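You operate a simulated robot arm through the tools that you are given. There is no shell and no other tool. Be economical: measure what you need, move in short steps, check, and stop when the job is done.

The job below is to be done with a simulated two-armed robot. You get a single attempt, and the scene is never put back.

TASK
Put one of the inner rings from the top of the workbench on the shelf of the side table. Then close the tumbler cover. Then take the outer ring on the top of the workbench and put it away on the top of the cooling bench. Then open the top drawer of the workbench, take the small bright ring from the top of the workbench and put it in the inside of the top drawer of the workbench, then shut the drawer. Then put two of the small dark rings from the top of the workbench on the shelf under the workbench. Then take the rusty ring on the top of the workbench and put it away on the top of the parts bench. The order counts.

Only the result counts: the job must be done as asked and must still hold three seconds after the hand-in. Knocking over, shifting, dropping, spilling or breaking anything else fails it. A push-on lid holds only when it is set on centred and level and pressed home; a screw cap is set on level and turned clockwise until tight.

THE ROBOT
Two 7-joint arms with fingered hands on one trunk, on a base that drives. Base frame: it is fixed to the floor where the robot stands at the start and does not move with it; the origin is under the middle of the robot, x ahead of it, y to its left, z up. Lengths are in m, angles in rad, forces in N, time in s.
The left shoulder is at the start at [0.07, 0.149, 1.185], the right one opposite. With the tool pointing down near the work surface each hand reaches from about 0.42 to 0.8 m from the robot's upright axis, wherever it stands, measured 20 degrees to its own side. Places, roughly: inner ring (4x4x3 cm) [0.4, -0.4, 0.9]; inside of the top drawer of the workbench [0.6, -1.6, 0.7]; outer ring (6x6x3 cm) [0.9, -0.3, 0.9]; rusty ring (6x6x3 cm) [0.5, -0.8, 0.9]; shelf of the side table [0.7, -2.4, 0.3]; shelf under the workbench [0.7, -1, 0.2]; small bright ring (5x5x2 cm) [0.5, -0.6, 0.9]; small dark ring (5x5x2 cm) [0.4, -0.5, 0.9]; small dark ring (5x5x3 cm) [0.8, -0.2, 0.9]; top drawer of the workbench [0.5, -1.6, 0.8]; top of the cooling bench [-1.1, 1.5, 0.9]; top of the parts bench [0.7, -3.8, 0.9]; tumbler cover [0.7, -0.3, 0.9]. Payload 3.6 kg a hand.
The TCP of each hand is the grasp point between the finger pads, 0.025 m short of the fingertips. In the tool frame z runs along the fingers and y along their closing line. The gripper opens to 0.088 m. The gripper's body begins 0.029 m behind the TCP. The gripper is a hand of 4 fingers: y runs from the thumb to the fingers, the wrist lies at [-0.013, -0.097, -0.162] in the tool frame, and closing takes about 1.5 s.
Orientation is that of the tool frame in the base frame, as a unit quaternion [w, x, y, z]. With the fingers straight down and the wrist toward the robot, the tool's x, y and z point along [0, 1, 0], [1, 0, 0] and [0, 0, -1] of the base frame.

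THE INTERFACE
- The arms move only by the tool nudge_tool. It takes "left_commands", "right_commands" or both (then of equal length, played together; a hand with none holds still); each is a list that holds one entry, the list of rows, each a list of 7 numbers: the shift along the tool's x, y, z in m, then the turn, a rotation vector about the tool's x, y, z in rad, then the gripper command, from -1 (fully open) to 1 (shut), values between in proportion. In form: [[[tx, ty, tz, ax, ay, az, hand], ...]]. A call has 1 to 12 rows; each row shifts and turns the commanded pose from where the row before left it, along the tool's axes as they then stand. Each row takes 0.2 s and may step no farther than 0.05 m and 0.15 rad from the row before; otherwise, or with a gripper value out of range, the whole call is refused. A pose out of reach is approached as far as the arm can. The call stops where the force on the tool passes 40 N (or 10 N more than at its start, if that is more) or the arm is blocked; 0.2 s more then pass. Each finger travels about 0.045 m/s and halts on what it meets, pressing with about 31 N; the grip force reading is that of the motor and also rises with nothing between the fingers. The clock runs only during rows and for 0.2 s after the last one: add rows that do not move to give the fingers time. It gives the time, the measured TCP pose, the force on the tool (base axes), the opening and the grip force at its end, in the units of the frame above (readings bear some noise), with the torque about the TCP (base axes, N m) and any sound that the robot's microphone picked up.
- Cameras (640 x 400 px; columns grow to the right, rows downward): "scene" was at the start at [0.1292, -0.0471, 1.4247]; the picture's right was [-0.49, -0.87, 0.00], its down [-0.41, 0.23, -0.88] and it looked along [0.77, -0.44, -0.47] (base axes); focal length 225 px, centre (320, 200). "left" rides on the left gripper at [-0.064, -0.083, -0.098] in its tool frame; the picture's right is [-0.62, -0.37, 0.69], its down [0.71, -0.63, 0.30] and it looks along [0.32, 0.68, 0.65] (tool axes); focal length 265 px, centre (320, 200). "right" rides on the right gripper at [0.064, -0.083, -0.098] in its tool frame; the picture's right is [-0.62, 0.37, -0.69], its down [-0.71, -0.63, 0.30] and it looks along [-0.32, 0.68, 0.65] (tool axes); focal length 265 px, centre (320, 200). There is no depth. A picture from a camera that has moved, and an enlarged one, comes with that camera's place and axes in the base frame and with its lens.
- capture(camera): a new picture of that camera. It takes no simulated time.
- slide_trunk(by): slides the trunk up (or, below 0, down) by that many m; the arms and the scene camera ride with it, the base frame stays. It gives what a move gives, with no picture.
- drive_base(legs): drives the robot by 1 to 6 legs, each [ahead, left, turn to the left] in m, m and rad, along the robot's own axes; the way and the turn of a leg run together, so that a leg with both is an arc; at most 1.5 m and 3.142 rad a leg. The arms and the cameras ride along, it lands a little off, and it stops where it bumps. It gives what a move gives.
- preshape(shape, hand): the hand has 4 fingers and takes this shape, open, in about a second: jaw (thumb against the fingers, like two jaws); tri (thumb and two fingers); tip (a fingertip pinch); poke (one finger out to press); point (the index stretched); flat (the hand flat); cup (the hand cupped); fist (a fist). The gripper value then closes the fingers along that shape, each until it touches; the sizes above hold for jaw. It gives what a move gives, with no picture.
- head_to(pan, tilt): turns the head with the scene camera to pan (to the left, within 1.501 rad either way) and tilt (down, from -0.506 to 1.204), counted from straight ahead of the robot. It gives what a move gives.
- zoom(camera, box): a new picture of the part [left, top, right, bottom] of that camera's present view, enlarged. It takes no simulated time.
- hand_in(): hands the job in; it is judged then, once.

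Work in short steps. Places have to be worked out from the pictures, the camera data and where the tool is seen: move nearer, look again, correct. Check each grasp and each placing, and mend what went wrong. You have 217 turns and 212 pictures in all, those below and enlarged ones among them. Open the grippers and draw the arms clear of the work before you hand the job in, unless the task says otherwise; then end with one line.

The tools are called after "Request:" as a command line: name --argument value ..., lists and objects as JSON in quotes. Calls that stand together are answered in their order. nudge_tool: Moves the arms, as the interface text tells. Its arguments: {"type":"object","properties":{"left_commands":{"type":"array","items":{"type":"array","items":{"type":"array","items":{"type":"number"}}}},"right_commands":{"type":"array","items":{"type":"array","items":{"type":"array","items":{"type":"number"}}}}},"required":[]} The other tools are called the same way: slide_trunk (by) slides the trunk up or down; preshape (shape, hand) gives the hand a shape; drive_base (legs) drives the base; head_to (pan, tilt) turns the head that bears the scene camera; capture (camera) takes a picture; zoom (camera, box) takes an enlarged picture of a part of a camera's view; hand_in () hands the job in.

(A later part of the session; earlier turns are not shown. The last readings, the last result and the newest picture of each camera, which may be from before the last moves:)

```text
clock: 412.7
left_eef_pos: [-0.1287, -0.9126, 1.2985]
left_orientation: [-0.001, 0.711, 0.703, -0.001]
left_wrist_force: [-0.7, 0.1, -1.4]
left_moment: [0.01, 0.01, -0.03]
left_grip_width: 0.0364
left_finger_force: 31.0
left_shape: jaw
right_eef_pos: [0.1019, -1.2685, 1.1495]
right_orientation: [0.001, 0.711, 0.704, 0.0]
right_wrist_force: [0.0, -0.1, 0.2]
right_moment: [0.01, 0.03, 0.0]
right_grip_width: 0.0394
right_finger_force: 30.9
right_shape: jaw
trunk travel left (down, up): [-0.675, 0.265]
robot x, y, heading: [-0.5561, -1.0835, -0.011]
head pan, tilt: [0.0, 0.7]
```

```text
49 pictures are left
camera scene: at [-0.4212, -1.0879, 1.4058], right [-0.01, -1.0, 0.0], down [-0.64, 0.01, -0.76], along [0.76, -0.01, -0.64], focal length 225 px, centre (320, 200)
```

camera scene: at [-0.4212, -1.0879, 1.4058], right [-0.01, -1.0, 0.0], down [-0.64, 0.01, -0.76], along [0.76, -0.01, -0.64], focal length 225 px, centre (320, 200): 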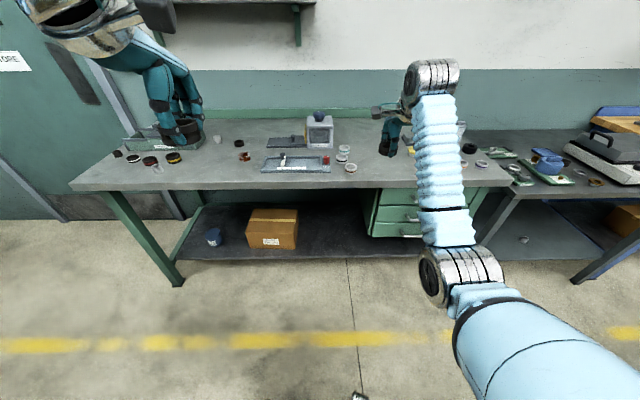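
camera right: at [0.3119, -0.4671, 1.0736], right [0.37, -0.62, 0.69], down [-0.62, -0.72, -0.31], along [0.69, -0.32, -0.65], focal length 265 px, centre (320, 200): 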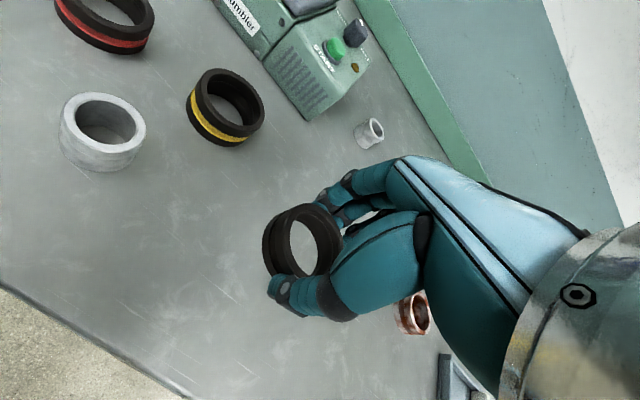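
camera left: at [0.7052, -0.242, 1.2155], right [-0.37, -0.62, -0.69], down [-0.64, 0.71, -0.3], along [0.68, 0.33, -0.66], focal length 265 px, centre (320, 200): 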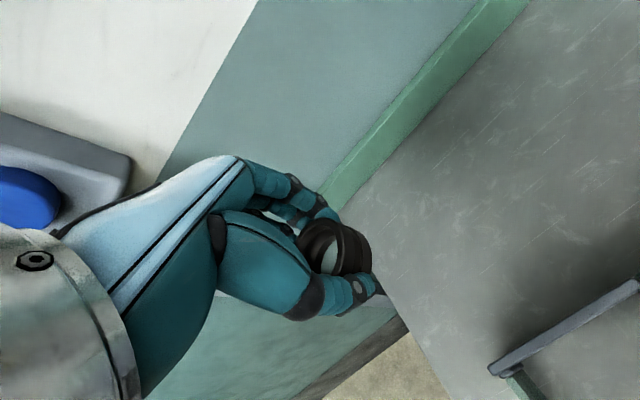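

Carton and tin look unmoved. The free shelf spot lies between the carton (y>-0.95) and the drawer unit (y<-1.35); shelf front x≈0.42. I shift 5 cm left and lower the trunk.

Request:
drive_base --legs '[[0, 0.05, 0.011]]'

Request:
slide_trunk --by -0.4

Request:
slide_trunk --by -0.27

Request:
drive_base --legs '[[0.3, 0, 0]]'

Request:
head_to --pan -0.1 --tilt 0.3

Request:
capture --camera "scene"

```text
clock: 414.0
left_eef_pos: [-0.1304, -0.856, 1.2983]
left_orientation: [0.0, 0.708, 0.706, -0.002]
left_wrist_force: [0.3, 0.1, 0.1]
left_moment: [-0.02, -0.03, 0.02]
left_grip_width: 0.0363
left_finger_force: 31.3
left_shape: jaw
right_eef_pos: [0.1028, -1.2103, 1.1494]
right_orientation: [0.002, 0.707, 0.708, 0.0]
right_wrist_force: [-0.5, -0.5, -0.2]
right_moment: [-0.05, -0.02, 0.0]
right_grip_width: 0.0394
right_finger_force: 31.1
right_shape: jaw
trunk travel left (down, up): [-0.675, 0.265]
robot x, y, heading: [-0.5558, -1.035, 0.005]
head pan, tilt: [0.0, 0.7]
```

```text
clock: 417.8
left_eef_pos: [-0.1317, -0.8571, 0.8992]
left_orientation: [-0.001, 0.708, 0.706, -0.001]
left_wrist_force: [-0.5, -0.5, -1.1]
left_moment: [-0.01, -0.04, 0.01]
left_grip_width: 0.0363
left_finger_force: 30.9
left_shape: jaw
right_eef_pos: [0.1035, -1.2109, 0.7501]
right_orientation: [0.0, 0.706, 0.708, -0.001]
right_wrist_force: [-0.6, 0.4, -0.6]
right_moment: [0.0, 0.01, -0.03]
right_grip_width: 0.0392
right_finger_force: 31.3
right_shape: jaw
trunk travel left (down, up): [-0.275, 0.665]
robot x, y, heading: [-0.5544, -1.037, -0.003]
head pan, tilt: [0.0, 0.7]
```

```text
clock: 420.6
left_eef_pos: [-0.1316, -0.8569, 0.6289]
left_orientation: [0.0, 0.708, 0.707, -0.001]
left_wrist_force: [0.3, -0.4, 0.0]
left_moment: [-0.02, 0.01, -0.02]
left_grip_width: 0.0362
left_finger_force: 31.3
left_shape: jaw
right_eef_pos: [0.1035, -1.2117, 0.4808]
right_orientation: [0.0, 0.707, 0.708, 0.0]
right_wrist_force: [0.1, -0.6, -0.5]
right_moment: [0.01, 0.0, 0.02]
right_grip_width: 0.0394
right_finger_force: 31.0
right_shape: jaw
trunk travel left (down, up): [-0.005, 0.935]
robot x, y, heading: [-0.5586, -1.0284, 0.005]
head pan, tilt: [0.0, 0.7]
```

```text
clock: 424.9
left_eef_pos: [0.1664, -0.8576, 0.629]
left_orientation: [0.0, 0.707, 0.707, -0.001]
left_wrist_force: [-0.5, 1.1, -0.6]
left_moment: [0.01, 0.0, 0.02]
left_grip_width: 0.0363
left_finger_force: 31.1
left_shape: jaw
right_eef_pos: [0.4014, -1.2119, 0.4808]
right_orientation: [0.001, 0.707, 0.708, 0.001]
right_wrist_force: [0.0, -0.4, 0.4]
right_moment: [0.01, 0.0, 0.01]
right_grip_width: 0.0395
right_finger_force: 31.3
right_shape: jaw
trunk travel left (down, up): [-0.005, 0.935]
robot x, y, heading: [-0.2523, -1.0299, 0.002]
head pan, tilt: [0.0, 0.7]
```

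```text
clock: 425.8
left_eef_pos: [0.1676, -0.8584, 0.6289]
left_orientation: [0.0, 0.708, 0.706, 0.0]
left_wrist_force: [0.0, -0.3, -2.2]
left_moment: [0.01, -0.04, -0.03]
left_grip_width: 0.036
left_finger_force: 31.3
left_shape: jaw
right_eef_pos: [0.4018, -1.2129, 0.4804]
right_orientation: [0.001, 0.707, 0.708, 0.001]
right_wrist_force: [-0.7, 0.7, -0.9]
right_moment: [0.02, -0.04, 0.01]
right_grip_width: 0.0395
right_finger_force: 31.1
right_shape: jaw
trunk travel left (down, up): [-0.005, 0.935]
robot x, y, heading: [-0.2555, -1.0288, -0.004]
head pan, tilt: [-0.099, 0.3]
```

```text
48 pictures are left
camera scene: at [-0.1135, -1.0428, 0.7719], right [-0.1, -1.0, 0.0], down [-0.3, 0.03, -0.95], along [0.95, -0.09, -0.3], focal length 225 px, centre (320, 200)
```

scene: 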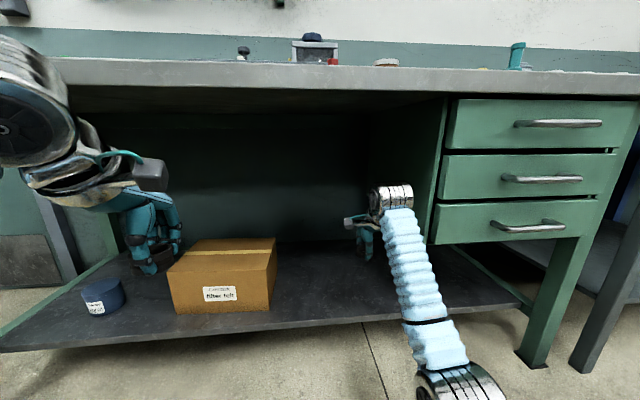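

The drawer front is flush. I extend the right arm 12 cm in and lower toward the shelf (z≈0.21).

Request:
nudge_tool --right_commands '[[[0, 0.04, 0, 0, 0, 0, 1], [0, 0.04, 0, 0, 0, 0, 1], [0, 0.04, 0, 0, 0, 0, 1], [0, 0, 0.04, 0, 0, 0, 1], [0, 0, 0.04, 0, 0, 0, 1], [0, 0, 0.04, 0, 0, 0, 1], [0, 0, 0.04, 0, 0, 0, 1], [0, 0, 0.02, 0, 0, 0, 1], [0, 0, 0, 0, 0, 0, 1]]]'

Request:
capture --camera "right"

```text
clock: 427.8
left_eef_pos: [0.168, -0.8592, 0.6296]
left_orientation: [-0.001, 0.708, 0.706, 0.0]
left_wrist_force: [-0.4, 0.4, -0.1]
left_moment: [0.01, 0.0, 0.01]
left_grip_width: 0.0366
left_finger_force: 31.3
left_shape: jaw
right_eef_pos: [0.4999, -1.2129, 0.2973]
right_orientation: [0.0, 0.706, 0.708, 0.001]
right_wrist_force: [-0.7, -0.1, -1.2]
right_moment: [0.03, -0.01, 0.02]
right_grip_width: 0.039
right_finger_force: 31.0
right_shape: jaw
right hand out of reach, approached as far as the arm can: row 3
trunk travel left (down, up): [-0.005, 0.935]
robot x, y, heading: [-0.255, -1.032, 0.0]
head pan, tilt: [-0.099, 0.3]
```

```text
47 pictures are left
camera right: at [0.4158, -1.1472, 0.3948], right [0.37, -0.62, 0.69], down [-0.63, -0.72, -0.31], along [0.69, -0.32, -0.65], focal length 265 px, centre (320, 200)
```

right: 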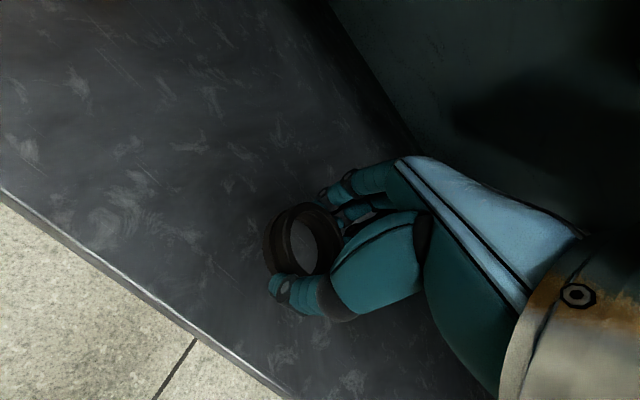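

The ring is over the shelf about 5 cm behind its front edge; I drive 5 cm further in for margin and lower to contact.

Request:
drive_base --legs '[[0.05, 0, 0]]'

Request:
nudge_tool --right_commands '[[[0, 0, 0.015, 0, 0, 0, 1], [0, 0, 0.01, 0, 0, 0, 1], [0, 0, 0.006, 0, 0, 0, 1], [0, 0, 0.005, 0, 0, 0, 1], [0, 0, 0.005, 0, 0, 0, 1], [0, 0, 0.005, 0, 0, 0, 1], [0, 0, 0.005, 0, 0, 0, 1], [0, 0, 0.005, 0, 0, 0, 1], [0, 0, 0.005, 0, 0, 0, 1], [0, 0, 0.005, 0, 0, 0, 1], [0, 0, 0.005, 0, 0, 0, 1], [0, 0, 0, 0, 0, 0, 1]]]'

```text
clock: 429.1
left_eef_pos: [0.217, -0.858, 0.6299]
left_orientation: [0.0, 0.708, 0.706, 0.0]
left_wrist_force: [-0.4, -0.4, -1.6]
left_moment: [-0.02, -0.03, 0.0]
left_grip_width: 0.0362
left_finger_force: 30.5
left_shape: jaw
right_eef_pos: [0.5488, -1.2122, 0.2972]
right_orientation: [0.0, 0.706, 0.708, 0.001]
right_wrist_force: [-0.2, 0.3, -1.5]
right_moment: [0.02, -0.02, 0.02]
right_grip_width: 0.039
right_finger_force: 30.8
right_shape: jaw
trunk travel left (down, up): [-0.005, 0.935]
robot x, y, heading: [-0.2041, -1.0285, 0.001]
head pan, tilt: [-0.099, 0.3]
```

```text
clock: 431.7
left_eef_pos: [0.2152, -0.8568, 0.6291]
left_orientation: [-0.002, 0.707, 0.707, -0.001]
left_wrist_force: [-0.4, -1.0, -1.3]
left_moment: [0.0, -0.01, 0.01]
left_grip_width: 0.036
left_finger_force: 31.0
left_shape: jaw
right_eef_pos: [0.5509, -1.2112, 0.2253]
right_orientation: [0.0, 0.706, 0.708, 0.001]
right_wrist_force: [-0.6, 0.9, -0.7]
right_moment: [-0.02, -0.04, -0.02]
right_grip_width: 0.0393
right_finger_force: 31.0
right_shape: jaw
trunk travel left (down, up): [-0.005, 0.935]
robot x, y, heading: [-0.2017, -1.0297, -0.001]
head pan, tilt: [-0.099, 0.3]
```

No contact yet at TCP 0.225; I continue in small steps.

Request:
nudge_tool --right_commands '[[[0, 0, 0.005, 0, 0, 0, 1], [0, 0, 0.005, 0, 0, 0, 1], [0, 0, 0.005, 0, 0, 0, 1], [0, 0, 0.004, 0, 0, 0, 1], [0, 0, 0.004, 0, 0, 0, 1], [0, 0, 0.004, 0, 0, 0, 1], [0, 0, 0.004, 0, 0, 0, 1], [0, 0, 0.004, 0, 0, 0, 1], [0, 0, 0.004, 0, 0, 0, 1], [0, 0, 0, 0, 0, 0, 1]]]'

Request:
capture --camera "right"

```text
clock: 432.7
left_eef_pos: [0.2153, -0.8571, 0.6297]
left_orientation: [-0.001, 0.708, 0.707, 0.0]
left_wrist_force: [-1.0, 0.3, -0.9]
left_moment: [-0.04, 0.0, 0.02]
left_grip_width: 0.036
left_finger_force: 30.8
left_shape: jaw
right_eef_pos: [0.5565, -1.2105, 0.2257]
right_orientation: [0.012, 0.707, 0.707, 0.013]
right_wrist_force: [1.6, 0.1, 12.7]
right_moment: [0.05, 0.31, -0.01]
right_grip_width: 0.0399
right_finger_force: 31.3
right_shape: jaw
trunk travel left (down, up): [-0.005, 0.935]
robot x, y, heading: [-0.2029, -1.0334, 0.001]
head pan, tilt: [-0.099, 0.3]
stopped in row 4 (right hand): the force on the tool passed its limit at 42 N (the readings are from after the stop); the commanded pose is now the measured one
```

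```text
46 pictures are left
camera right: at [0.4692, -1.1464, 0.3212], right [0.34, -0.62, 0.7], down [-0.62, -0.71, -0.33], along [0.71, -0.32, -0.63], focal length 265 px, centre (320, 200)
```

right: 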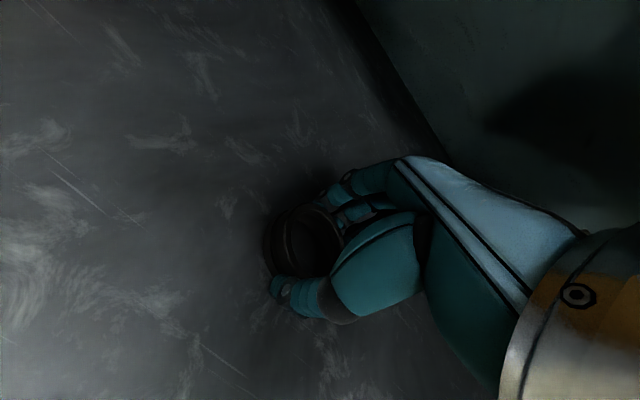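

Contact. I open, rise and look, then draw out.

Request:
nudge_tool --right_commands '[[[0, 0, -0.002, 0, 0, 0, 1], [0, 0, 0, 0, 0, 0, 0.3], [0, 0, 0, 0, 0, 0, -0.2], [0, 0, 0, 0, 0, 0, -0.7], [0, 0, 0, 0, 0, 0, -0.7], [0, 0, -0.015, 0, 0, 0, -0.7], [0, 0, -0.03, 0, 0, 0, -0.7], [0, 0, -0.04, 0, 0, 0, -0.7], [0, 0, -0.04, 0, 0, 0, -0.7], [0, 0, -0.04, 0.024, 0, 0, -0.7]]]'

Request:
capture --camera "right"

```text
clock: 434.9
left_eef_pos: [0.2163, -0.8573, 0.6295]
left_orientation: [-0.001, 0.708, 0.707, 0.0]
left_wrist_force: [-0.4, -0.5, -1.6]
left_moment: [-0.06, 0.01, -0.01]
left_grip_width: 0.0361
left_finger_force: 30.9
left_shape: jaw
right_eef_pos: [0.5498, -1.2131, 0.385]
right_orientation: [-0.002, 0.707, 0.708, 0.0]
right_wrist_force: [0.2, 0.0, -0.5]
right_moment: [-0.03, -0.01, -0.02]
right_grip_width: 0.0747
right_finger_force: 0.1
right_shape: jaw
trunk travel left (down, up): [-0.005, 0.935]
robot x, y, heading: [-0.2036, -1.0343, 0.002]
head pan, tilt: [-0.099, 0.3]
```

```text
45 pictures are left
camera right: at [0.4663, -1.1469, 0.4842], right [0.37, -0.62, 0.69], down [-0.63, -0.71, -0.3], along [0.68, -0.32, -0.66], focal length 265 px, centre (320, 200)
```

right: 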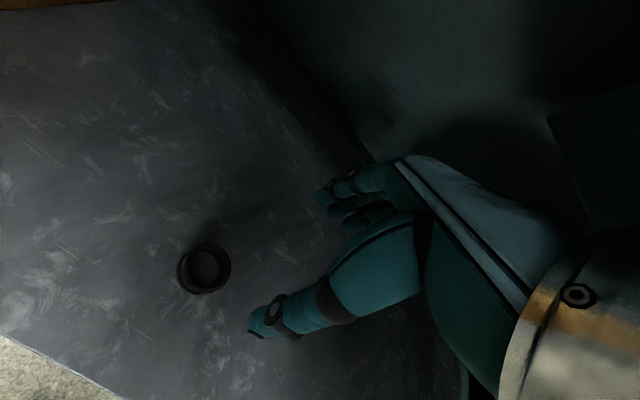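

The first dark ring stands on the shelf. I retract the right hand, shift the base so the left hand lines up at y≈-1.08, and lower the left hand in front of the bench.

Request:
nudge_tool --right_commands '[[[0, -0.04, 0, 0, 0, 0, -0.7], [0, -0.04, 0, 0, 0, 0, -0.7], [0, -0.04, 0, 0, 0, 0, -0.7], [0, -0.04, 0, 0, 0, 0, -0.7], [0, -0.04, 0, 0, 0, 0, -0.7], [0, -0.04, 0, 0, 0, 0, -0.7], [0, -0.04, 0, 0, 0, 0, -0.7], [0, -0.03, 0, 0, 0, 0, -0.7], [0, 0, 0, 0, 0, 0, -0.7]]]'

Request:
drive_base --legs '[[-0.15, 0, 0], [0, -0.225, 0]]'

Request:
nudge_tool --left_commands '[[[0, 0.01, 0.04, 0, 0, 0, 1], [0, 0.01, 0.04, 0, 0, 0, 1], [0, 0.01, 0.04, 0, 0, 0, 1], [0, 0.01, 0.04, 0, 0, 0, 1], [0, 0.01, 0.02, 0, 0, 0, 1], [0, 0, 0, 0, 0, 0, 1]]]'

Request:
capture --camera "scene"

```text
clock: 436.9
left_eef_pos: [0.2168, -0.8576, 0.6284]
left_orientation: [-0.001, 0.708, 0.706, -0.001]
left_wrist_force: [-1.2, 0.7, -0.8]
left_moment: [-0.04, -0.01, 0.03]
left_grip_width: 0.036
left_finger_force: 31.1
left_shape: jaw
right_eef_pos: [0.2406, -1.2104, 0.3876]
right_orientation: [-0.002, 0.706, 0.708, -0.001]
right_wrist_force: [-0.3, 0.1, -0.1]
right_moment: [-0.01, 0.01, -0.02]
right_grip_width: 0.0746
right_finger_force: 0.0
right_shape: jaw
trunk travel left (down, up): [-0.005, 0.935]
robot x, y, heading: [-0.2015, -1.0335, 0.001]
head pan, tilt: [-0.099, 0.3]
```

```text
clock: 442.5
left_eef_pos: [0.0656, -1.0804, 0.6303]
left_orientation: [-0.001, 0.707, 0.707, -0.001]
left_wrist_force: [-0.9, 0.1, -1.0]
left_moment: [0.02, -0.03, 0.02]
left_grip_width: 0.036
left_finger_force: 30.8
left_shape: jaw
right_eef_pos: [0.0902, -1.4348, 0.3883]
right_orientation: [-0.001, 0.707, 0.707, -0.001]
right_wrist_force: [0.3, 0.6, 0.0]
right_moment: [0.02, 0.01, 0.01]
right_grip_width: 0.0747
right_finger_force: 0.1
right_shape: jaw
trunk travel left (down, up): [-0.005, 0.935]
robot x, y, heading: [-0.3519, -1.2564, 0.001]
head pan, tilt: [-0.099, 0.3]
```

```text
clock: 443.9
left_eef_pos: [0.1151, -1.0815, 0.4478]
left_orientation: [-0.002, 0.708, 0.707, -0.001]
left_wrist_force: [-0.4, -0.1, -1.3]
left_moment: [-0.03, 0.02, 0.0]
left_grip_width: 0.0357
left_finger_force: 31.2
left_shape: jaw
right_eef_pos: [0.0914, -1.4341, 0.3872]
right_orientation: [-0.001, 0.706, 0.709, 0.0]
right_wrist_force: [0.2, -0.1, -0.6]
right_moment: [0.0, 0.02, 0.02]
right_grip_width: 0.0746
right_finger_force: 0.0
right_shape: jaw
trunk travel left (down, up): [-0.005, 0.935]
robot x, y, heading: [-0.3595, -1.2599, -0.0]
head pan, tilt: [-0.099, 0.3]
```

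```text
44 pictures are left
camera scene: at [-0.2106, -1.2681, 0.7719], right [-0.1, -1.0, 0.0], down [-0.29, 0.03, -0.96], along [0.95, -0.09, -0.3], focal length 225 px, centre (320, 200)
```

scene: 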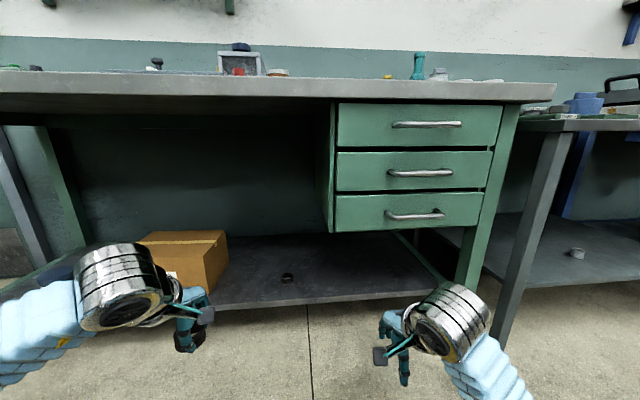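

D stands well on the shelf; the carton ends at y≈-0.93. I drive 0.13 m in, extend the left arm and lower toward the shelf.

Request:
drive_base --legs '[[0.13, 0, 0]]'

Request:
nudge_tool --left_commands '[[[-0.002, 0.045, 0, 0, 0, 0, 1], [-0.002, 0.045, 0, 0, 0, 0, 1], [-0.002, 0.045, 0, 0, 0, 0, 1], [-0.002, 0.045, 0, 0, 0, 0, 1], [-0.002, 0.045, 0, 0, 0, 0, 1], [0, 0.045, 0, 0, 0, 0, 1], [0, 0.01, 0.03, 0, 0, 0, 1], [0, 0, 0.04, 0, 0, 0, 1], [0, 0, 0.04, 0, 0, 0, 1], [0, 0, 0.04, 0, 0, 0, 1], [0, 0, 0, 0, 0, 0, 1]]]'

Request:
capture --camera "left"

Request:
capture --camera "scene"

```text
clock: 446.2
left_eef_pos: [0.2438, -1.0809, 0.449]
left_orientation: [-0.001, 0.707, 0.707, -0.001]
left_wrist_force: [0.6, -0.5, -1.2]
left_moment: [-0.02, 0.01, 0.0]
left_grip_width: 0.0358
left_finger_force: 31.3
left_shape: jaw
right_eef_pos: [0.2195, -1.4341, 0.3874]
right_orientation: [-0.001, 0.707, 0.708, 0.0]
right_wrist_force: [0.0, 0.0, -0.9]
right_moment: [-0.01, -0.02, -0.04]
right_grip_width: 0.0746
right_finger_force: 0.0
right_shape: jaw
trunk travel left (down, up): [-0.005, 0.935]
robot x, y, heading: [-0.2215, -1.2583, -0.002]
head pan, tilt: [-0.099, 0.3]
```

```text
clock: 448.6
left_eef_pos: [0.5231, -1.092, 0.2963]
left_orientation: [0.001, 0.707, 0.707, -0.001]
left_wrist_force: [-0.1, 0.1, -0.9]
left_moment: [0.0, 0.02, -0.02]
left_grip_width: 0.0353
left_finger_force: 31.3
left_shape: jaw
right_eef_pos: [0.2185, -1.434, 0.3873]
right_orientation: [-0.001, 0.707, 0.708, -0.001]
right_wrist_force: [-0.3, -0.2, 0.2]
right_moment: [0.01, 0.01, 0.02]
right_grip_width: 0.0749
right_finger_force: 0.1
right_shape: jaw
trunk travel left (down, up): [-0.005, 0.935]
robot x, y, heading: [-0.2173, -1.2558, 0.001]
head pan, tilt: [-0.099, 0.3]
```

```text
43 pictures are left
camera left: at [0.4402, -1.1551, 0.3941], right [-0.37, -0.62, -0.69], down [-0.63, 0.71, -0.3], along [0.68, 0.32, -0.65], focal length 265 px, centre (320, 200)
```

left: 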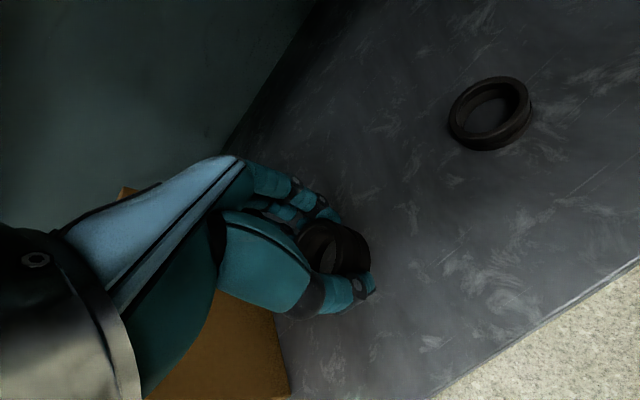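

```text
42 pictures are left
camera scene: at [-0.0788, -1.268, 0.7719], right [-0.1, -1.0, 0.0], down [-0.29, 0.03, -0.96], along [0.95, -0.09, -0.3], focal length 225 px, centre (320, 200)
```

scene: 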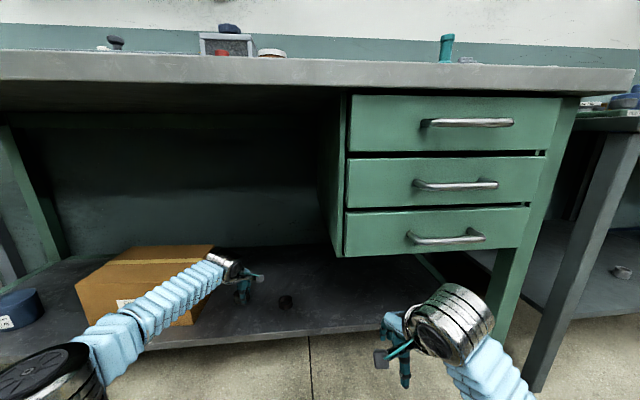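

Well placed beside D, clear of the carton. I lower the last 7 cm to contact.

Request:
nudge_tool --left_commands '[[[0, 0, 0.02, 0, 0, 0, 1], [0, 0, 0.02, 0, 0, 0, 1], [0, 0, 0.012, 0, 0, 0, 1], [0, 0, 0.005, 0, 0, 0, 1], [0, 0, 0.004, 0, 0, 0, 1], [0, 0, 0.004, 0, 0, 0, 1], [0, 0, 0.004, 0, 0, 0, 1], [0, 0, 0.004, 0, 0, 0, 1], [0, 0, 0.004, 0, 0, 0, 1], [0, 0, 0.004, 0, 0, 0, 1], [0, 0, 0, 0, 0, 0, 1]]]'

```text
clock: 451.0
left_eef_pos: [0.5245, -1.0925, 0.2258]
left_orientation: [0.005, 0.708, 0.706, 0.003]
left_wrist_force: [-4.8, -2.0, 29.3]
left_moment: [0.04, 0.0, -0.04]
left_grip_width: 0.0362
left_finger_force: 30.9
left_shape: jaw
right_eef_pos: [0.2158, -1.4334, 0.3898]
right_orientation: [0.0, 0.706, 0.708, 0.001]
right_wrist_force: [-0.3, 0.1, 0.5]
right_moment: [0.0, 0.0, -0.02]
right_grip_width: 0.0749
right_finger_force: 0.2
right_shape: jaw
trunk travel left (down, up): [-0.005, 0.935]
robot x, y, heading: [-0.2243, -1.2579, 0.002]
head pan, tilt: [-0.099, 0.3]
```

Contact as expected (29 N). I ease up, open, rise and look.

Request:
nudge_tool --left_commands '[[[0, 0, -0.004, 0, 0, 0, 1], [0, 0, 0, 0, 0, 0, 0.3], [0, 0, 0, 0, 0, 0, -0.2], [0, 0, 0, 0, 0, 0, -0.7], [0, 0, 0, 0, 0, 0, -0.7], [0, 0, -0.015, 0, 0, 0, -0.7], [0, 0, -0.03, 0, 0, 0, -0.7], [0, 0, -0.04, 0, 0, 0, -0.7], [0, 0, -0.04, 0, 0, 0, -0.7], [0, 0, -0.04, 0, 0, 0, -0.7]]]'

Request:
capture --camera "left"

```text
clock: 453.2
left_eef_pos: [0.5224, -1.0918, 0.3871]
left_orientation: [0.0, 0.707, 0.707, -0.001]
left_wrist_force: [-0.3, 1.2, -0.8]
left_moment: [-0.01, 0.0, -0.01]
left_grip_width: 0.0746
left_finger_force: 0.0
left_shape: jaw
right_eef_pos: [0.2188, -1.4339, 0.3874]
right_orientation: [-0.001, 0.707, 0.707, -0.001]
right_wrist_force: [-0.1, -0.3, -0.6]
right_moment: [-0.02, -0.02, 0.0]
right_grip_width: 0.0746
right_finger_force: 0.1
right_shape: jaw
trunk travel left (down, up): [-0.005, 0.935]
robot x, y, heading: [-0.2209, -1.2573, 0.002]
head pan, tilt: [-0.099, 0.3]
```

```text
41 pictures are left
camera left: at [0.4401, -1.1559, 0.4842], right [-0.37, -0.62, -0.69], down [-0.63, 0.71, -0.3], along [0.68, 0.32, -0.66], focal length 265 px, centre (320, 200)
```

left: 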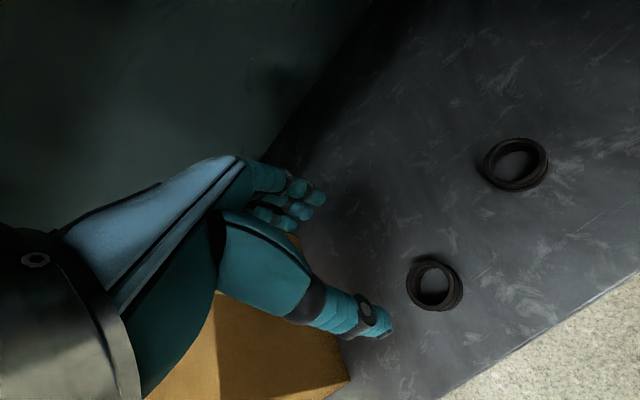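

Both dark rings are on the shelf. I withdraw the left hand, back out and raise the trunk.

Request:
nudge_tool --left_commands '[[[0, -0.04, 0, 0, 0, 0, -0.7], [0, -0.04, 0, 0, 0, 0, -0.7], [0, -0.04, 0, 0, 0, 0, -0.7], [0, -0.04, 0, 0, 0, 0, -0.7], [0, -0.04, 0, 0, 0, 0, -0.7], [0, -0.04, 0, 0, 0, 0, -0.7], [0, -0.04, 0, 0, 0, 0, -0.7], [0, 0, 0, 0, 0, 0, -0.7]]]'

Request:
drive_base --legs '[[-0.3, 0, 0]]'

Request:
slide_trunk --by 0.4

Request:
slide_trunk --by 0.27

Request:
drive_base --legs '[[0, 0.68, 0], [0.34, 0, 0]]'

Request:
head_to --pan -0.2 --tilt 0.75

Request:
capture --camera "scene"

```text
clock: 455.0
left_eef_pos: [0.2433, -1.0893, 0.387]
left_orientation: [0.0, 0.707, 0.707, -0.001]
left_wrist_force: [-0.1, 0.6, -0.5]
left_moment: [0.02, -0.02, 0.0]
left_grip_width: 0.0746
left_finger_force: 0.0
left_shape: jaw
right_eef_pos: [0.2195, -1.4335, 0.388]
right_orientation: [-0.001, 0.706, 0.708, -0.001]
right_wrist_force: [0.6, 0.1, 0.0]
right_moment: [0.0, 0.0, -0.01]
right_grip_width: 0.0747
right_finger_force: 0.0
right_shape: jaw
trunk travel left (down, up): [-0.005, 0.935]
robot x, y, heading: [-0.2236, -1.2539, 0.006]
head pan, tilt: [-0.099, 0.3]
```

```text
clock: 459.4
left_eef_pos: [-0.0543, -1.0899, 0.3867]
left_orientation: [0.0, 0.707, 0.707, -0.002]
left_wrist_force: [0.1, -0.4, 0.4]
left_moment: [0.0, -0.04, -0.01]
left_grip_width: 0.0745
left_finger_force: 0.0
left_shape: jaw
right_eef_pos: [-0.08, -1.4329, 0.3882]
right_orientation: [-0.001, 0.707, 0.707, -0.001]
right_wrist_force: [0.4, 0.7, -0.2]
right_moment: [0.04, -0.01, 0.0]
right_grip_width: 0.0745
right_finger_force: 0.1
right_shape: jaw
trunk travel left (down, up): [-0.005, 0.935]
robot x, y, heading: [-0.5221, -1.2549, -0.002]
head pan, tilt: [-0.099, 0.3]
```

```text
clock: 463.2
left_eef_pos: [-0.0553, -1.0909, 0.787]
left_orientation: [-0.001, 0.707, 0.707, -0.001]
left_wrist_force: [0.5, 0.2, 0.0]
left_moment: [-0.01, -0.01, -0.03]
left_grip_width: 0.0747
left_finger_force: 0.0
left_shape: jaw
right_eef_pos: [-0.0791, -1.4342, 0.7873]
right_orientation: [-0.001, 0.707, 0.707, -0.001]
right_wrist_force: [-0.1, 0.7, -0.8]
right_moment: [-0.02, 0.02, -0.03]
right_grip_width: 0.0747
right_finger_force: 0.1
right_shape: jaw
trunk travel left (down, up): [-0.405, 0.535]
robot x, y, heading: [-0.5237, -1.2621, 0.008]
head pan, tilt: [-0.099, 0.3]
```

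```text
clock: 465.9
left_eef_pos: [-0.0559, -1.0909, 1.0578]
left_orientation: [0.0, 0.707, 0.707, -0.001]
left_wrist_force: [0.1, -0.2, -0.4]
left_moment: [0.0, 0.03, -0.03]
left_grip_width: 0.0749
left_finger_force: 0.1
left_shape: jaw
right_eef_pos: [-0.079, -1.4334, 1.0578]
right_orientation: [-0.001, 0.707, 0.708, -0.001]
right_wrist_force: [0.0, -0.3, 0.2]
right_moment: [0.0, -0.03, -0.03]
right_grip_width: 0.0744
right_finger_force: 0.1
right_shape: jaw
trunk travel left (down, up): [-0.675, 0.265]
robot x, y, heading: [-0.5231, -1.2552, -0.002]
head pan, tilt: [-0.099, 0.3]
```

```text
clock: 479.6
left_eef_pos: [0.28, -0.4039, 1.0583]
left_orientation: [0.0, 0.707, 0.707, 0.001]
left_wrist_force: [0.0, 0.4, 0.4]
left_moment: [0.02, 0.0, -0.03]
left_grip_width: 0.0748
left_finger_force: 0.0
left_shape: jaw
right_eef_pos: [0.2566, -0.7476, 1.0585]
right_orientation: [-0.001, 0.707, 0.708, 0.0]
right_wrist_force: [0.1, 0.0, -0.2]
right_moment: [-0.01, -0.01, -0.02]
right_grip_width: 0.0744
right_finger_force: 0.1
right_shape: jaw
trunk travel left (down, up): [-0.675, 0.265]
robot x, y, heading: [-0.1816, -0.5692, -0.001]
head pan, tilt: [-0.099, 0.3]
```

```text
clock: 480.5
left_eef_pos: [0.2833, -0.4015, 1.0571]
left_orientation: [-0.001, 0.708, 0.707, 0.0]
left_wrist_force: [0.8, -0.6, -0.2]
left_moment: [0.02, 0.0, 0.01]
left_grip_width: 0.0746
left_finger_force: 0.1
left_shape: jaw
right_eef_pos: [0.2577, -0.7451, 1.0577]
right_orientation: [-0.001, 0.706, 0.708, -0.002]
right_wrist_force: [0.3, -0.9, 0.0]
right_moment: [0.0, 0.01, -0.02]
right_grip_width: 0.0748
right_finger_force: 0.0
right_shape: jaw
trunk travel left (down, up): [-0.675, 0.265]
robot x, y, heading: [-0.1848, -0.5691, -0.002]
head pan, tilt: [-0.201, 0.75]
```

```text
40 pictures are left
camera scene: at [-0.0525, -0.5862, 1.4016], right [-0.2, -0.98, 0.0], down [-0.67, 0.14, -0.73], along [0.72, -0.15, -0.68], focal length 225 px, centre (320, 200)
```

scene: 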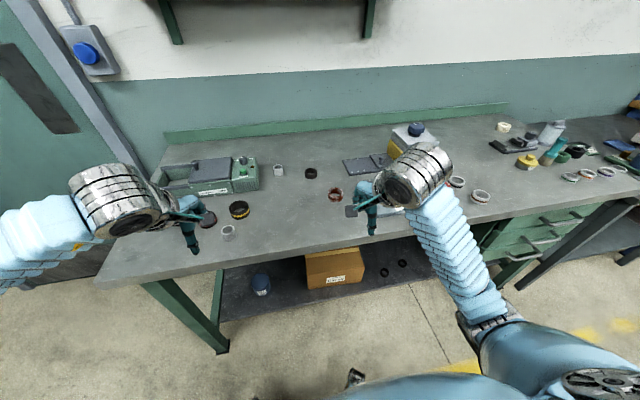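

The rusty ring is at about (0.495,-0.755). I extend the right arm over it.

Request:
nudge_tool --right_commands '[[[-0.002, 0.04, 0, 0, 0, 0, -0.95], [-0.002, 0.04, 0, 0, 0, 0, -0.95], [-0.002, 0.04, 0, 0, 0, 0, -0.95], [-0.002, 0.04, 0, 0, 0, 0, -0.95], [-0.002, 0.04, 0, 0, 0, 0, -0.95], [0, 0.037, 0, 0, 0, 0, -0.95], [0, 0, 0.04, 0, 0, 0, -0.95], [0, 0, 0.03, 0, 0, 0, -0.95], [0, 0, 0, 0, 0, 0, -0.95]]]'

Request:
capture --camera "right"

Request:
zoom --camera "scene" --box '[260, 130, 420, 250]'

```text
clock: 482.5
left_eef_pos: [0.283, -0.4011, 1.0576]
left_orientation: [0.0, 0.708, 0.706, 0.0]
left_wrist_force: [-0.5, -1.0, 0.7]
left_moment: [-0.02, 0.01, 0.01]
left_grip_width: 0.0746
left_finger_force: 0.0
left_shape: jaw
right_eef_pos: [0.495, -0.7536, 0.9864]
right_orientation: [0.0, 0.706, 0.708, -0.001]
right_wrist_force: [-0.1, -0.7, -0.4]
right_moment: [-0.01, 0.01, -0.04]
right_grip_width: 0.0858
right_finger_force: 0.1
right_shape: jaw
trunk travel left (down, up): [-0.675, 0.265]
robot x, y, heading: [-0.1845, -0.5699, -0.001]
head pan, tilt: [-0.201, 0.75]
```

```text
39 pictures are left
camera right: at [0.4113, -0.6896, 1.0843], right [0.37, -0.62, 0.69], down [-0.63, -0.72, -0.3], along [0.68, -0.32, -0.66], focal length 265 px, centre (320, 200)
```

right: 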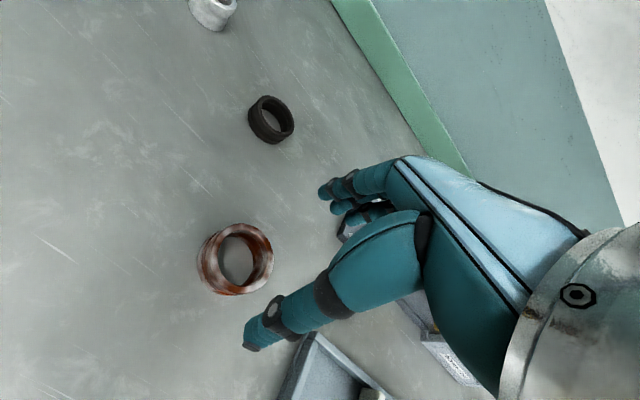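

```text
3.33 times, centred on (340, 190) of scene
camera zoom: at [-0.0526, -0.586, 1.4016], right [-0.2, -0.98, 0.0], down [-0.67, 0.14, -0.73], along [0.72, -0.15, -0.68], focal length 751 px, centre (253, 233)
```

zoom: 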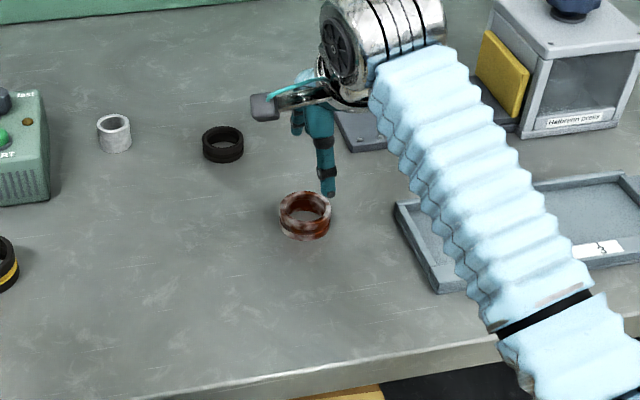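

Ring at (0.498,-0.750); nearly centred. I lower, grip and lift.

Request:
nudge_tool --right_commands '[[[0.003, 0.003, 0.03, 0, 0, 0, -0.9], [0, 0, 0.03, 0, 0, 0, -0.9], [0, 0, 0.018, 0, 0, 0, -0.9], [0, 0, 0, 0, 0, 0, -0.9], [0, 0, 0, 0, 0, 0, -0.2], [0, 0, 0, 0, 0, 0, 0.5], [0, 0, 0, 0, 0, 0, 1], [0, 0, 0, 0, 0, 0, 1], [0, 0, 0, 0, 0, 0, 1], [0, 0, -0.03, 0, 0, 0, 1], [0, 0, -0.04, 0, 0, 0, 1], [0, 0, 0, 0, 0, 0, 1]]]'

Request:
capture --camera "right"

```text
clock: 485.1
left_eef_pos: [0.2817, -0.4022, 1.0578]
left_orientation: [-0.001, 0.708, 0.707, 0.0]
left_wrist_force: [-0.4, -0.1, -0.7]
left_moment: [-0.01, 0.02, -0.04]
left_grip_width: 0.0747
left_finger_force: 0.2
left_shape: jaw
right_eef_pos: [0.4995, -0.7513, 0.9799]
right_orientation: [-0.001, 0.706, 0.708, -0.001]
right_wrist_force: [0.7, -0.3, -1.7]
right_moment: [0.0, 0.01, 0.0]
right_grip_width: 0.0445
right_finger_force: 31.0
right_shape: jaw
trunk travel left (down, up): [-0.675, 0.265]
robot x, y, heading: [-0.184, -0.5695, -0.003]
head pan, tilt: [-0.201, 0.75]
```

```text
37 pictures are left
camera right: at [0.4152, -0.6872, 1.0773], right [0.37, -0.62, 0.69], down [-0.63, -0.72, -0.3], along [0.68, -0.32, -0.66], focal length 265 px, centre (320, 200)
```

right: 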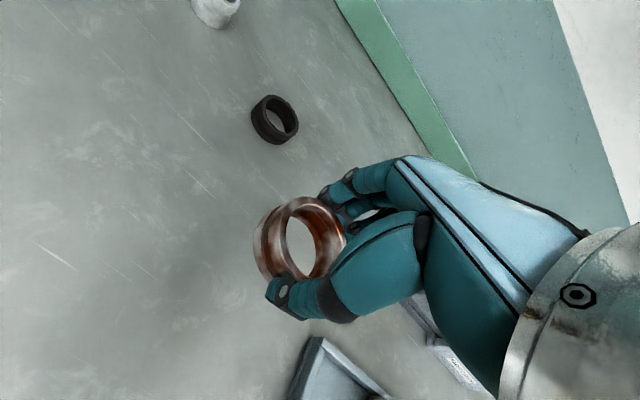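

The rusty ring is held. I raise it, back off, and drive along the lane, pausing to look ahead.

Request:
nudge_tool --right_commands '[[[0, 0, -0.045, 0, 0, 0, 1], [0, 0, -0.045, 0, 0, 0, 1], [0, 0, -0.045, 0, 0, 0, 1], [0, 0, -0.04, 0, 0, 0, 1], [0, 0, 0, 0, 0, 0, 1]]]'

Request:
drive_base --legs '[[-0.3, 0, 0], [0, -1.4, 0]]'

Request:
head_to --pan -0.9 --tilt 0.5

Request:
capture --camera "scene"

```text
clock: 486.3
left_eef_pos: [0.2817, -0.4031, 1.0569]
left_orientation: [-0.001, 0.708, 0.707, 0.0]
left_wrist_force: [-0.1, 0.0, 0.7]
left_moment: [-0.02, 0.01, 0.02]
left_grip_width: 0.0745
left_finger_force: 0.1
left_shape: jaw
right_eef_pos: [0.4981, -0.7513, 1.1541]
right_orientation: [-0.001, 0.707, 0.708, -0.001]
right_wrist_force: [-0.5, 0.3, -1.5]
right_moment: [0.03, 0.0, -0.01]
right_grip_width: 0.0445
right_finger_force: 30.7
right_shape: jaw
trunk travel left (down, up): [-0.675, 0.265]
robot x, y, heading: [-0.1809, -0.5686, -0.002]
head pan, tilt: [-0.201, 0.75]
```

```text
clock: 508.4
left_eef_pos: [-0.0181, -1.8108, 1.0567]
left_orientation: [-0.001, 0.706, 0.708, 0.001]
left_wrist_force: [0.1, -1.1, 0.3]
left_moment: [0.03, 0.01, -0.03]
left_grip_width: 0.0748
left_finger_force: 0.1
left_shape: jaw
right_eef_pos: [0.198, -2.1593, 1.153]
right_orientation: [-0.001, 0.706, 0.708, 0.0]
right_wrist_force: [0.6, 0.4, -0.7]
right_moment: [0.01, 0.03, 0.02]
right_grip_width: 0.0443
right_finger_force: 31.4
right_shape: jaw
trunk travel left (down, up): [-0.675, 0.265]
robot x, y, heading: [-0.4821, -1.9799, 0.004]
head pan, tilt: [-0.201, 0.75]
```

```text
clock: 509.4
left_eef_pos: [-0.0171, -1.8107, 1.0577]
left_orientation: [-0.001, 0.706, 0.708, -0.001]
left_wrist_force: [-0.5, 0.7, -0.6]
left_moment: [0.01, -0.01, 0.03]
left_grip_width: 0.0746
left_finger_force: 0.0
left_shape: jaw
right_eef_pos: [0.1986, -2.1593, 1.1537]
right_orientation: [-0.001, 0.705, 0.709, 0.0]
right_wrist_force: [0.4, 0.0, -1.6]
right_moment: [0.0, 0.0, 0.0]
right_grip_width: 0.0443
right_finger_force: 30.9
right_shape: jaw
trunk travel left (down, up): [-0.675, 0.265]
robot x, y, heading: [-0.4828, -1.9765, 0.004]
head pan, tilt: [-0.901, 0.499]
```

```text
36 pictures are left
camera scene: at [-0.3759, -2.0507, 1.4235], right [-0.78, -0.62, 0.0], down [-0.3, 0.37, -0.88], along [0.55, -0.69, -0.48], focal length 225 px, centre (320, 200)
```

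scene: 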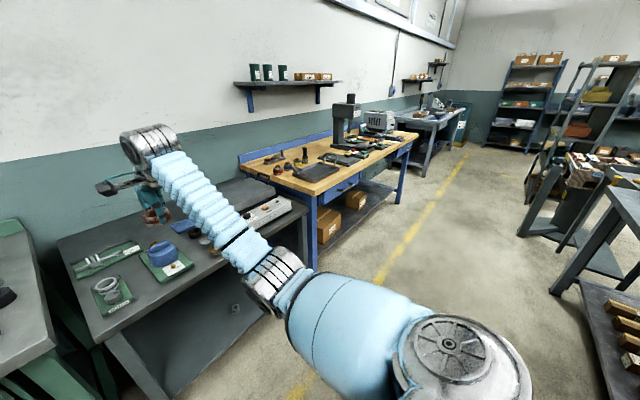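

The wooden-topped bench (y≈-2.8 to -4.5, centre near -3.7) is the parts bench. I drive on to face it.

Request:
drive_base --legs '[[0, -1.3, 0]]'

Request:
head_to --pan -0.25 --tilt 0.6

Request:
capture --camera "scene"

```text
clock: 526.2
left_eef_pos: [-0.018, -3.1222, 1.0579]
left_orientation: [-0.002, 0.709, 0.705, -0.001]
left_wrist_force: [-0.3, 0.4, 0.2]
left_moment: [-0.01, 0.04, 0.02]
left_grip_width: 0.0747
left_finger_force: 0.0
left_shape: jaw
right_eef_pos: [0.1953, -3.4726, 1.154]
right_orientation: [-0.001, 0.709, 0.705, -0.001]
right_wrist_force: [0.1, -0.2, -1.6]
right_moment: [0.0, -0.02, 0.01]
right_grip_width: 0.0444
right_finger_force: 30.7
right_shape: jaw
trunk travel left (down, up): [-0.675, 0.265]
robot x, y, heading: [-0.4823, -3.2832, -0.004]
head pan, tilt: [-0.901, 0.499]
```

```text
clock: 527.3
left_eef_pos: [-0.0187, -3.1223, 1.0569]
left_orientation: [-0.001, 0.709, 0.705, -0.001]
left_wrist_force: [0.4, 0.7, -0.6]
left_moment: [0.01, -0.02, 0.03]
left_grip_width: 0.0746
left_finger_force: 0.0
left_shape: jaw
right_eef_pos: [0.1953, -3.473, 1.1548]
right_orientation: [-0.001, 0.708, 0.706, -0.001]
right_wrist_force: [0.4, -0.2, -1.2]
right_moment: [0.0, 0.01, 0.02]
right_grip_width: 0.0445
right_finger_force: 30.9
right_shape: jaw
trunk travel left (down, up): [-0.675, 0.265]
robot x, y, heading: [-0.4827, -3.2873, -0.004]
head pan, tilt: [-0.25, 0.6]
```

```text
35 pictures are left
camera scene: at [-0.3497, -3.3097, 1.4145], right [-0.25, -0.97, 0.0], down [-0.55, 0.14, -0.83], along [0.8, -0.21, -0.56], focal length 225 px, centre (320, 200)
```

scene: 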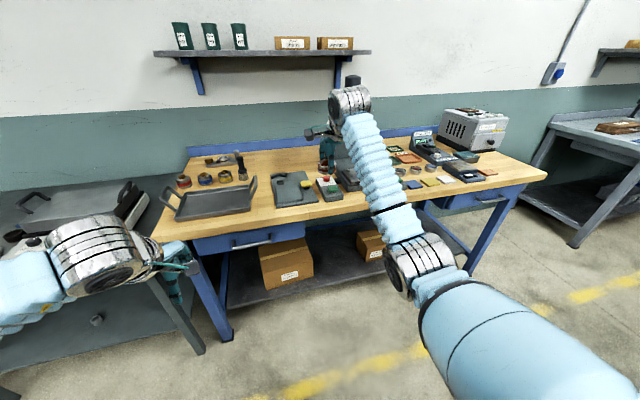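

I zoom on the bench top to find a free spot.

Request:
zoom --camera "scene" --box '[140, 120, 560, 260]'

Request:
capture --camera "right"

```text
1.52 times, centred on (350, 190) of scene
camera zoom: at [-0.3497, -3.3097, 1.4145], right [-0.25, -0.97, 0.0], down [-0.55, 0.14, -0.83], along [0.8, -0.21, -0.56], focal length 343 px, centre (274, 215)
```

zoom: 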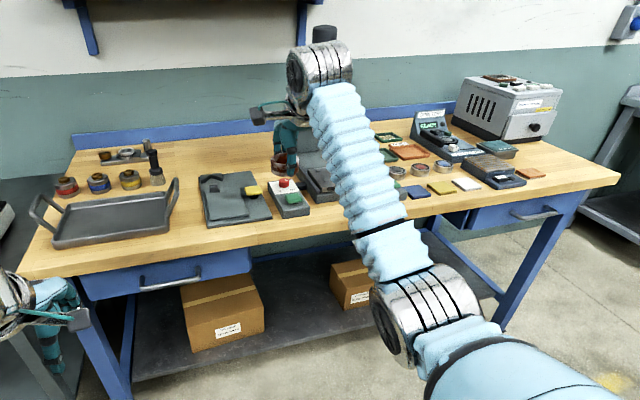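

```text
33 pictures are left
camera right: at [0.1118, -3.4074, 1.2521], right [0.37, -0.62, 0.69], down [-0.63, -0.71, -0.3], along [0.68, -0.33, -0.66], focal length 265 px, centre (320, 200)
```

right: 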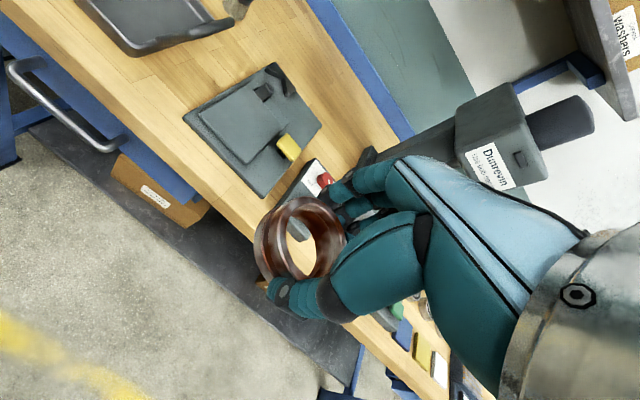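

The front strip near the mat is too narrow. I drive 0.4 m further right and look at the middle of the bench from there.

Request:
drive_base --legs '[[0, -0.4, 0]]'

Request:
head_to --pan 0.0 --tilt 0.65

Request:
zoom --camera "scene" --box '[160, 100, 520, 300]'

Request:
capture --camera "right"

```text
clock: 532.9
left_eef_pos: [-0.0209, -3.5197, 1.0578]
left_orientation: [0.0, 0.71, 0.704, -0.001]
left_wrist_force: [-0.5, 0.1, 1.3]
left_moment: [0.02, -0.01, 0.01]
left_grip_width: 0.0748
left_finger_force: 0.0
left_shape: jaw
right_eef_pos: [0.192, -3.8711, 1.1538]
right_orientation: [-0.001, 0.709, 0.705, -0.002]
right_wrist_force: [-0.2, 0.0, -2.1]
right_moment: [-0.02, -0.03, -0.01]
right_grip_width: 0.044
right_finger_force: 31.3
right_shape: jaw
trunk travel left (down, up): [-0.675, 0.265]
robot x, y, heading: [-0.4857, -3.6847, -0.013]
head pan, tilt: [-0.25, 0.6]
```

```text
clock: 533.6
left_eef_pos: [-0.021, -3.5218, 1.0579]
left_orientation: [-0.001, 0.71, 0.704, -0.001]
left_wrist_force: [0.2, 0.6, -0.5]
left_moment: [0.02, -0.02, 0.02]
left_grip_width: 0.0747
left_finger_force: 0.0
left_shape: jaw
right_eef_pos: [0.1923, -3.8729, 1.153]
right_orientation: [-0.001, 0.71, 0.705, -0.001]
right_wrist_force: [-0.8, -0.1, -2.0]
right_moment: [0.01, -0.02, 0.0]
right_grip_width: 0.0443
right_finger_force: 30.3
right_shape: jaw
trunk travel left (down, up): [-0.675, 0.265]
robot x, y, heading: [-0.4872, -3.683, -0.009]
head pan, tilt: [0.0, 0.649]
```

```text
1.78 times, centred on (340, 200) of scene
camera zoom: at [-0.3503, -3.6884, 1.4101], right [-0.01, -1.0, 0.0], down [-0.6, 0.01, -0.8], along [0.8, -0.01, -0.6], focal length 400 px, centre (284, 200)
```

zoom: 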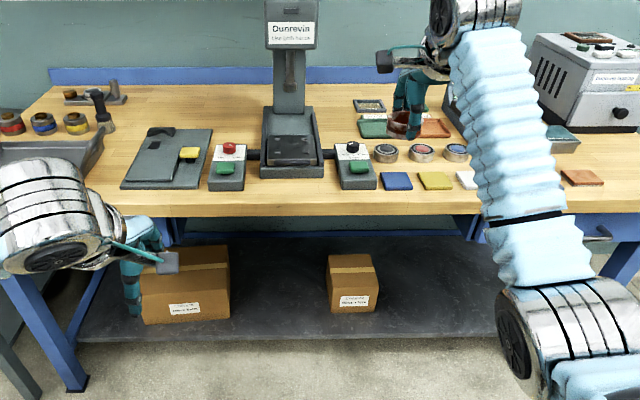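

```text
31 pictures are left
camera right: at [0.1095, -3.8075, 1.2517], right [0.37, -0.62, 0.69], down [-0.64, -0.71, -0.3], along [0.68, -0.33, -0.66], focal length 265 px, centre (320, 200)
```

right: 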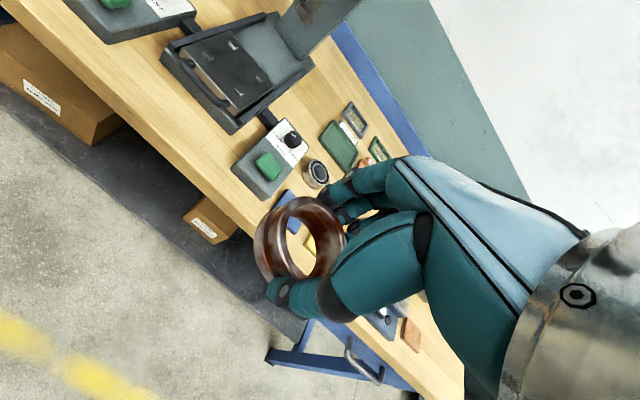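

There is a free patch on the bench front, before the press: x≈0.32–0.44, y≈-3.60 to -3.81. I bring the ring over (0.378,-3.70).

Request:
drive_base --legs '[[0, 0.17, 0.01], [0.18, 0, 0]]'

Request:
capture --camera "right"

Request:
capture --camera "scene"

```text
clock: 539.0
left_eef_pos: [0.1586, -3.3396, 1.0566]
left_orientation: [0.0, 0.705, 0.709, -0.001]
left_wrist_force: [-0.2, 0.0, 0.1]
left_moment: [0.01, 0.01, -0.03]
left_grip_width: 0.0746
left_finger_force: 0.1
left_shape: jaw
right_eef_pos: [0.3753, -3.6894, 1.1532]
right_orientation: [0.0, 0.705, 0.709, -0.001]
right_wrist_force: [0.8, 0.5, -1.4]
right_moment: [-0.05, 0.0, -0.01]
right_grip_width: 0.0443
right_finger_force: 31.1
right_shape: jaw
trunk travel left (down, up): [-0.675, 0.265]
robot x, y, heading: [-0.301, -3.5079, 0.008]
head pan, tilt: [0.0, 0.649]
```

```text
30 pictures are left
camera right: at [0.2908, -3.6247, 1.2524], right [0.37, -0.62, 0.69], down [-0.63, -0.72, -0.3], along [0.68, -0.32, -0.65], focal length 265 px, centre (320, 200)
```

right: 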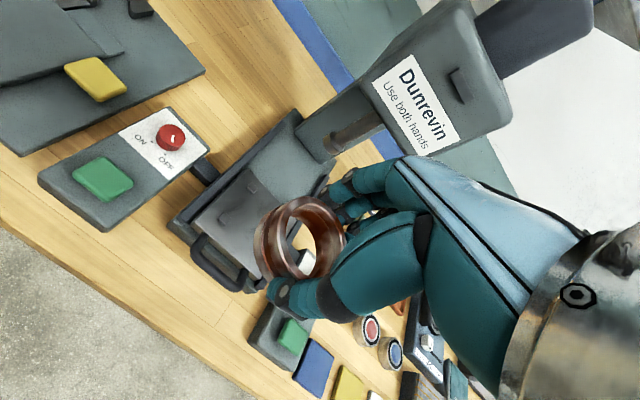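

```text
29 pictures are left
camera scene: at [-0.1679, -3.5104, 1.4103], right [0.0, -1.0, 0.0], down [-0.6, 0.0, -0.8], along [0.8, 0.0, -0.6], focal length 225 px, centre (320, 200)
```

scene: 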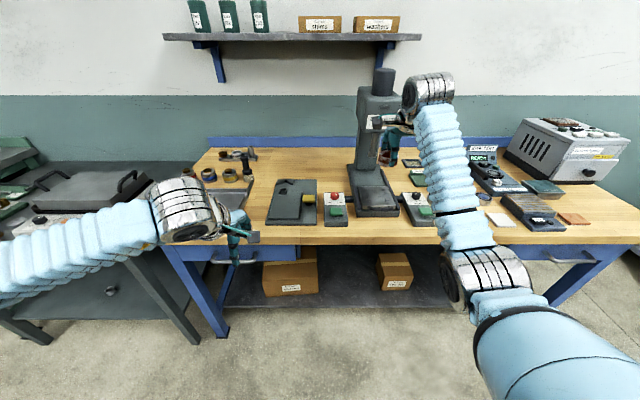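

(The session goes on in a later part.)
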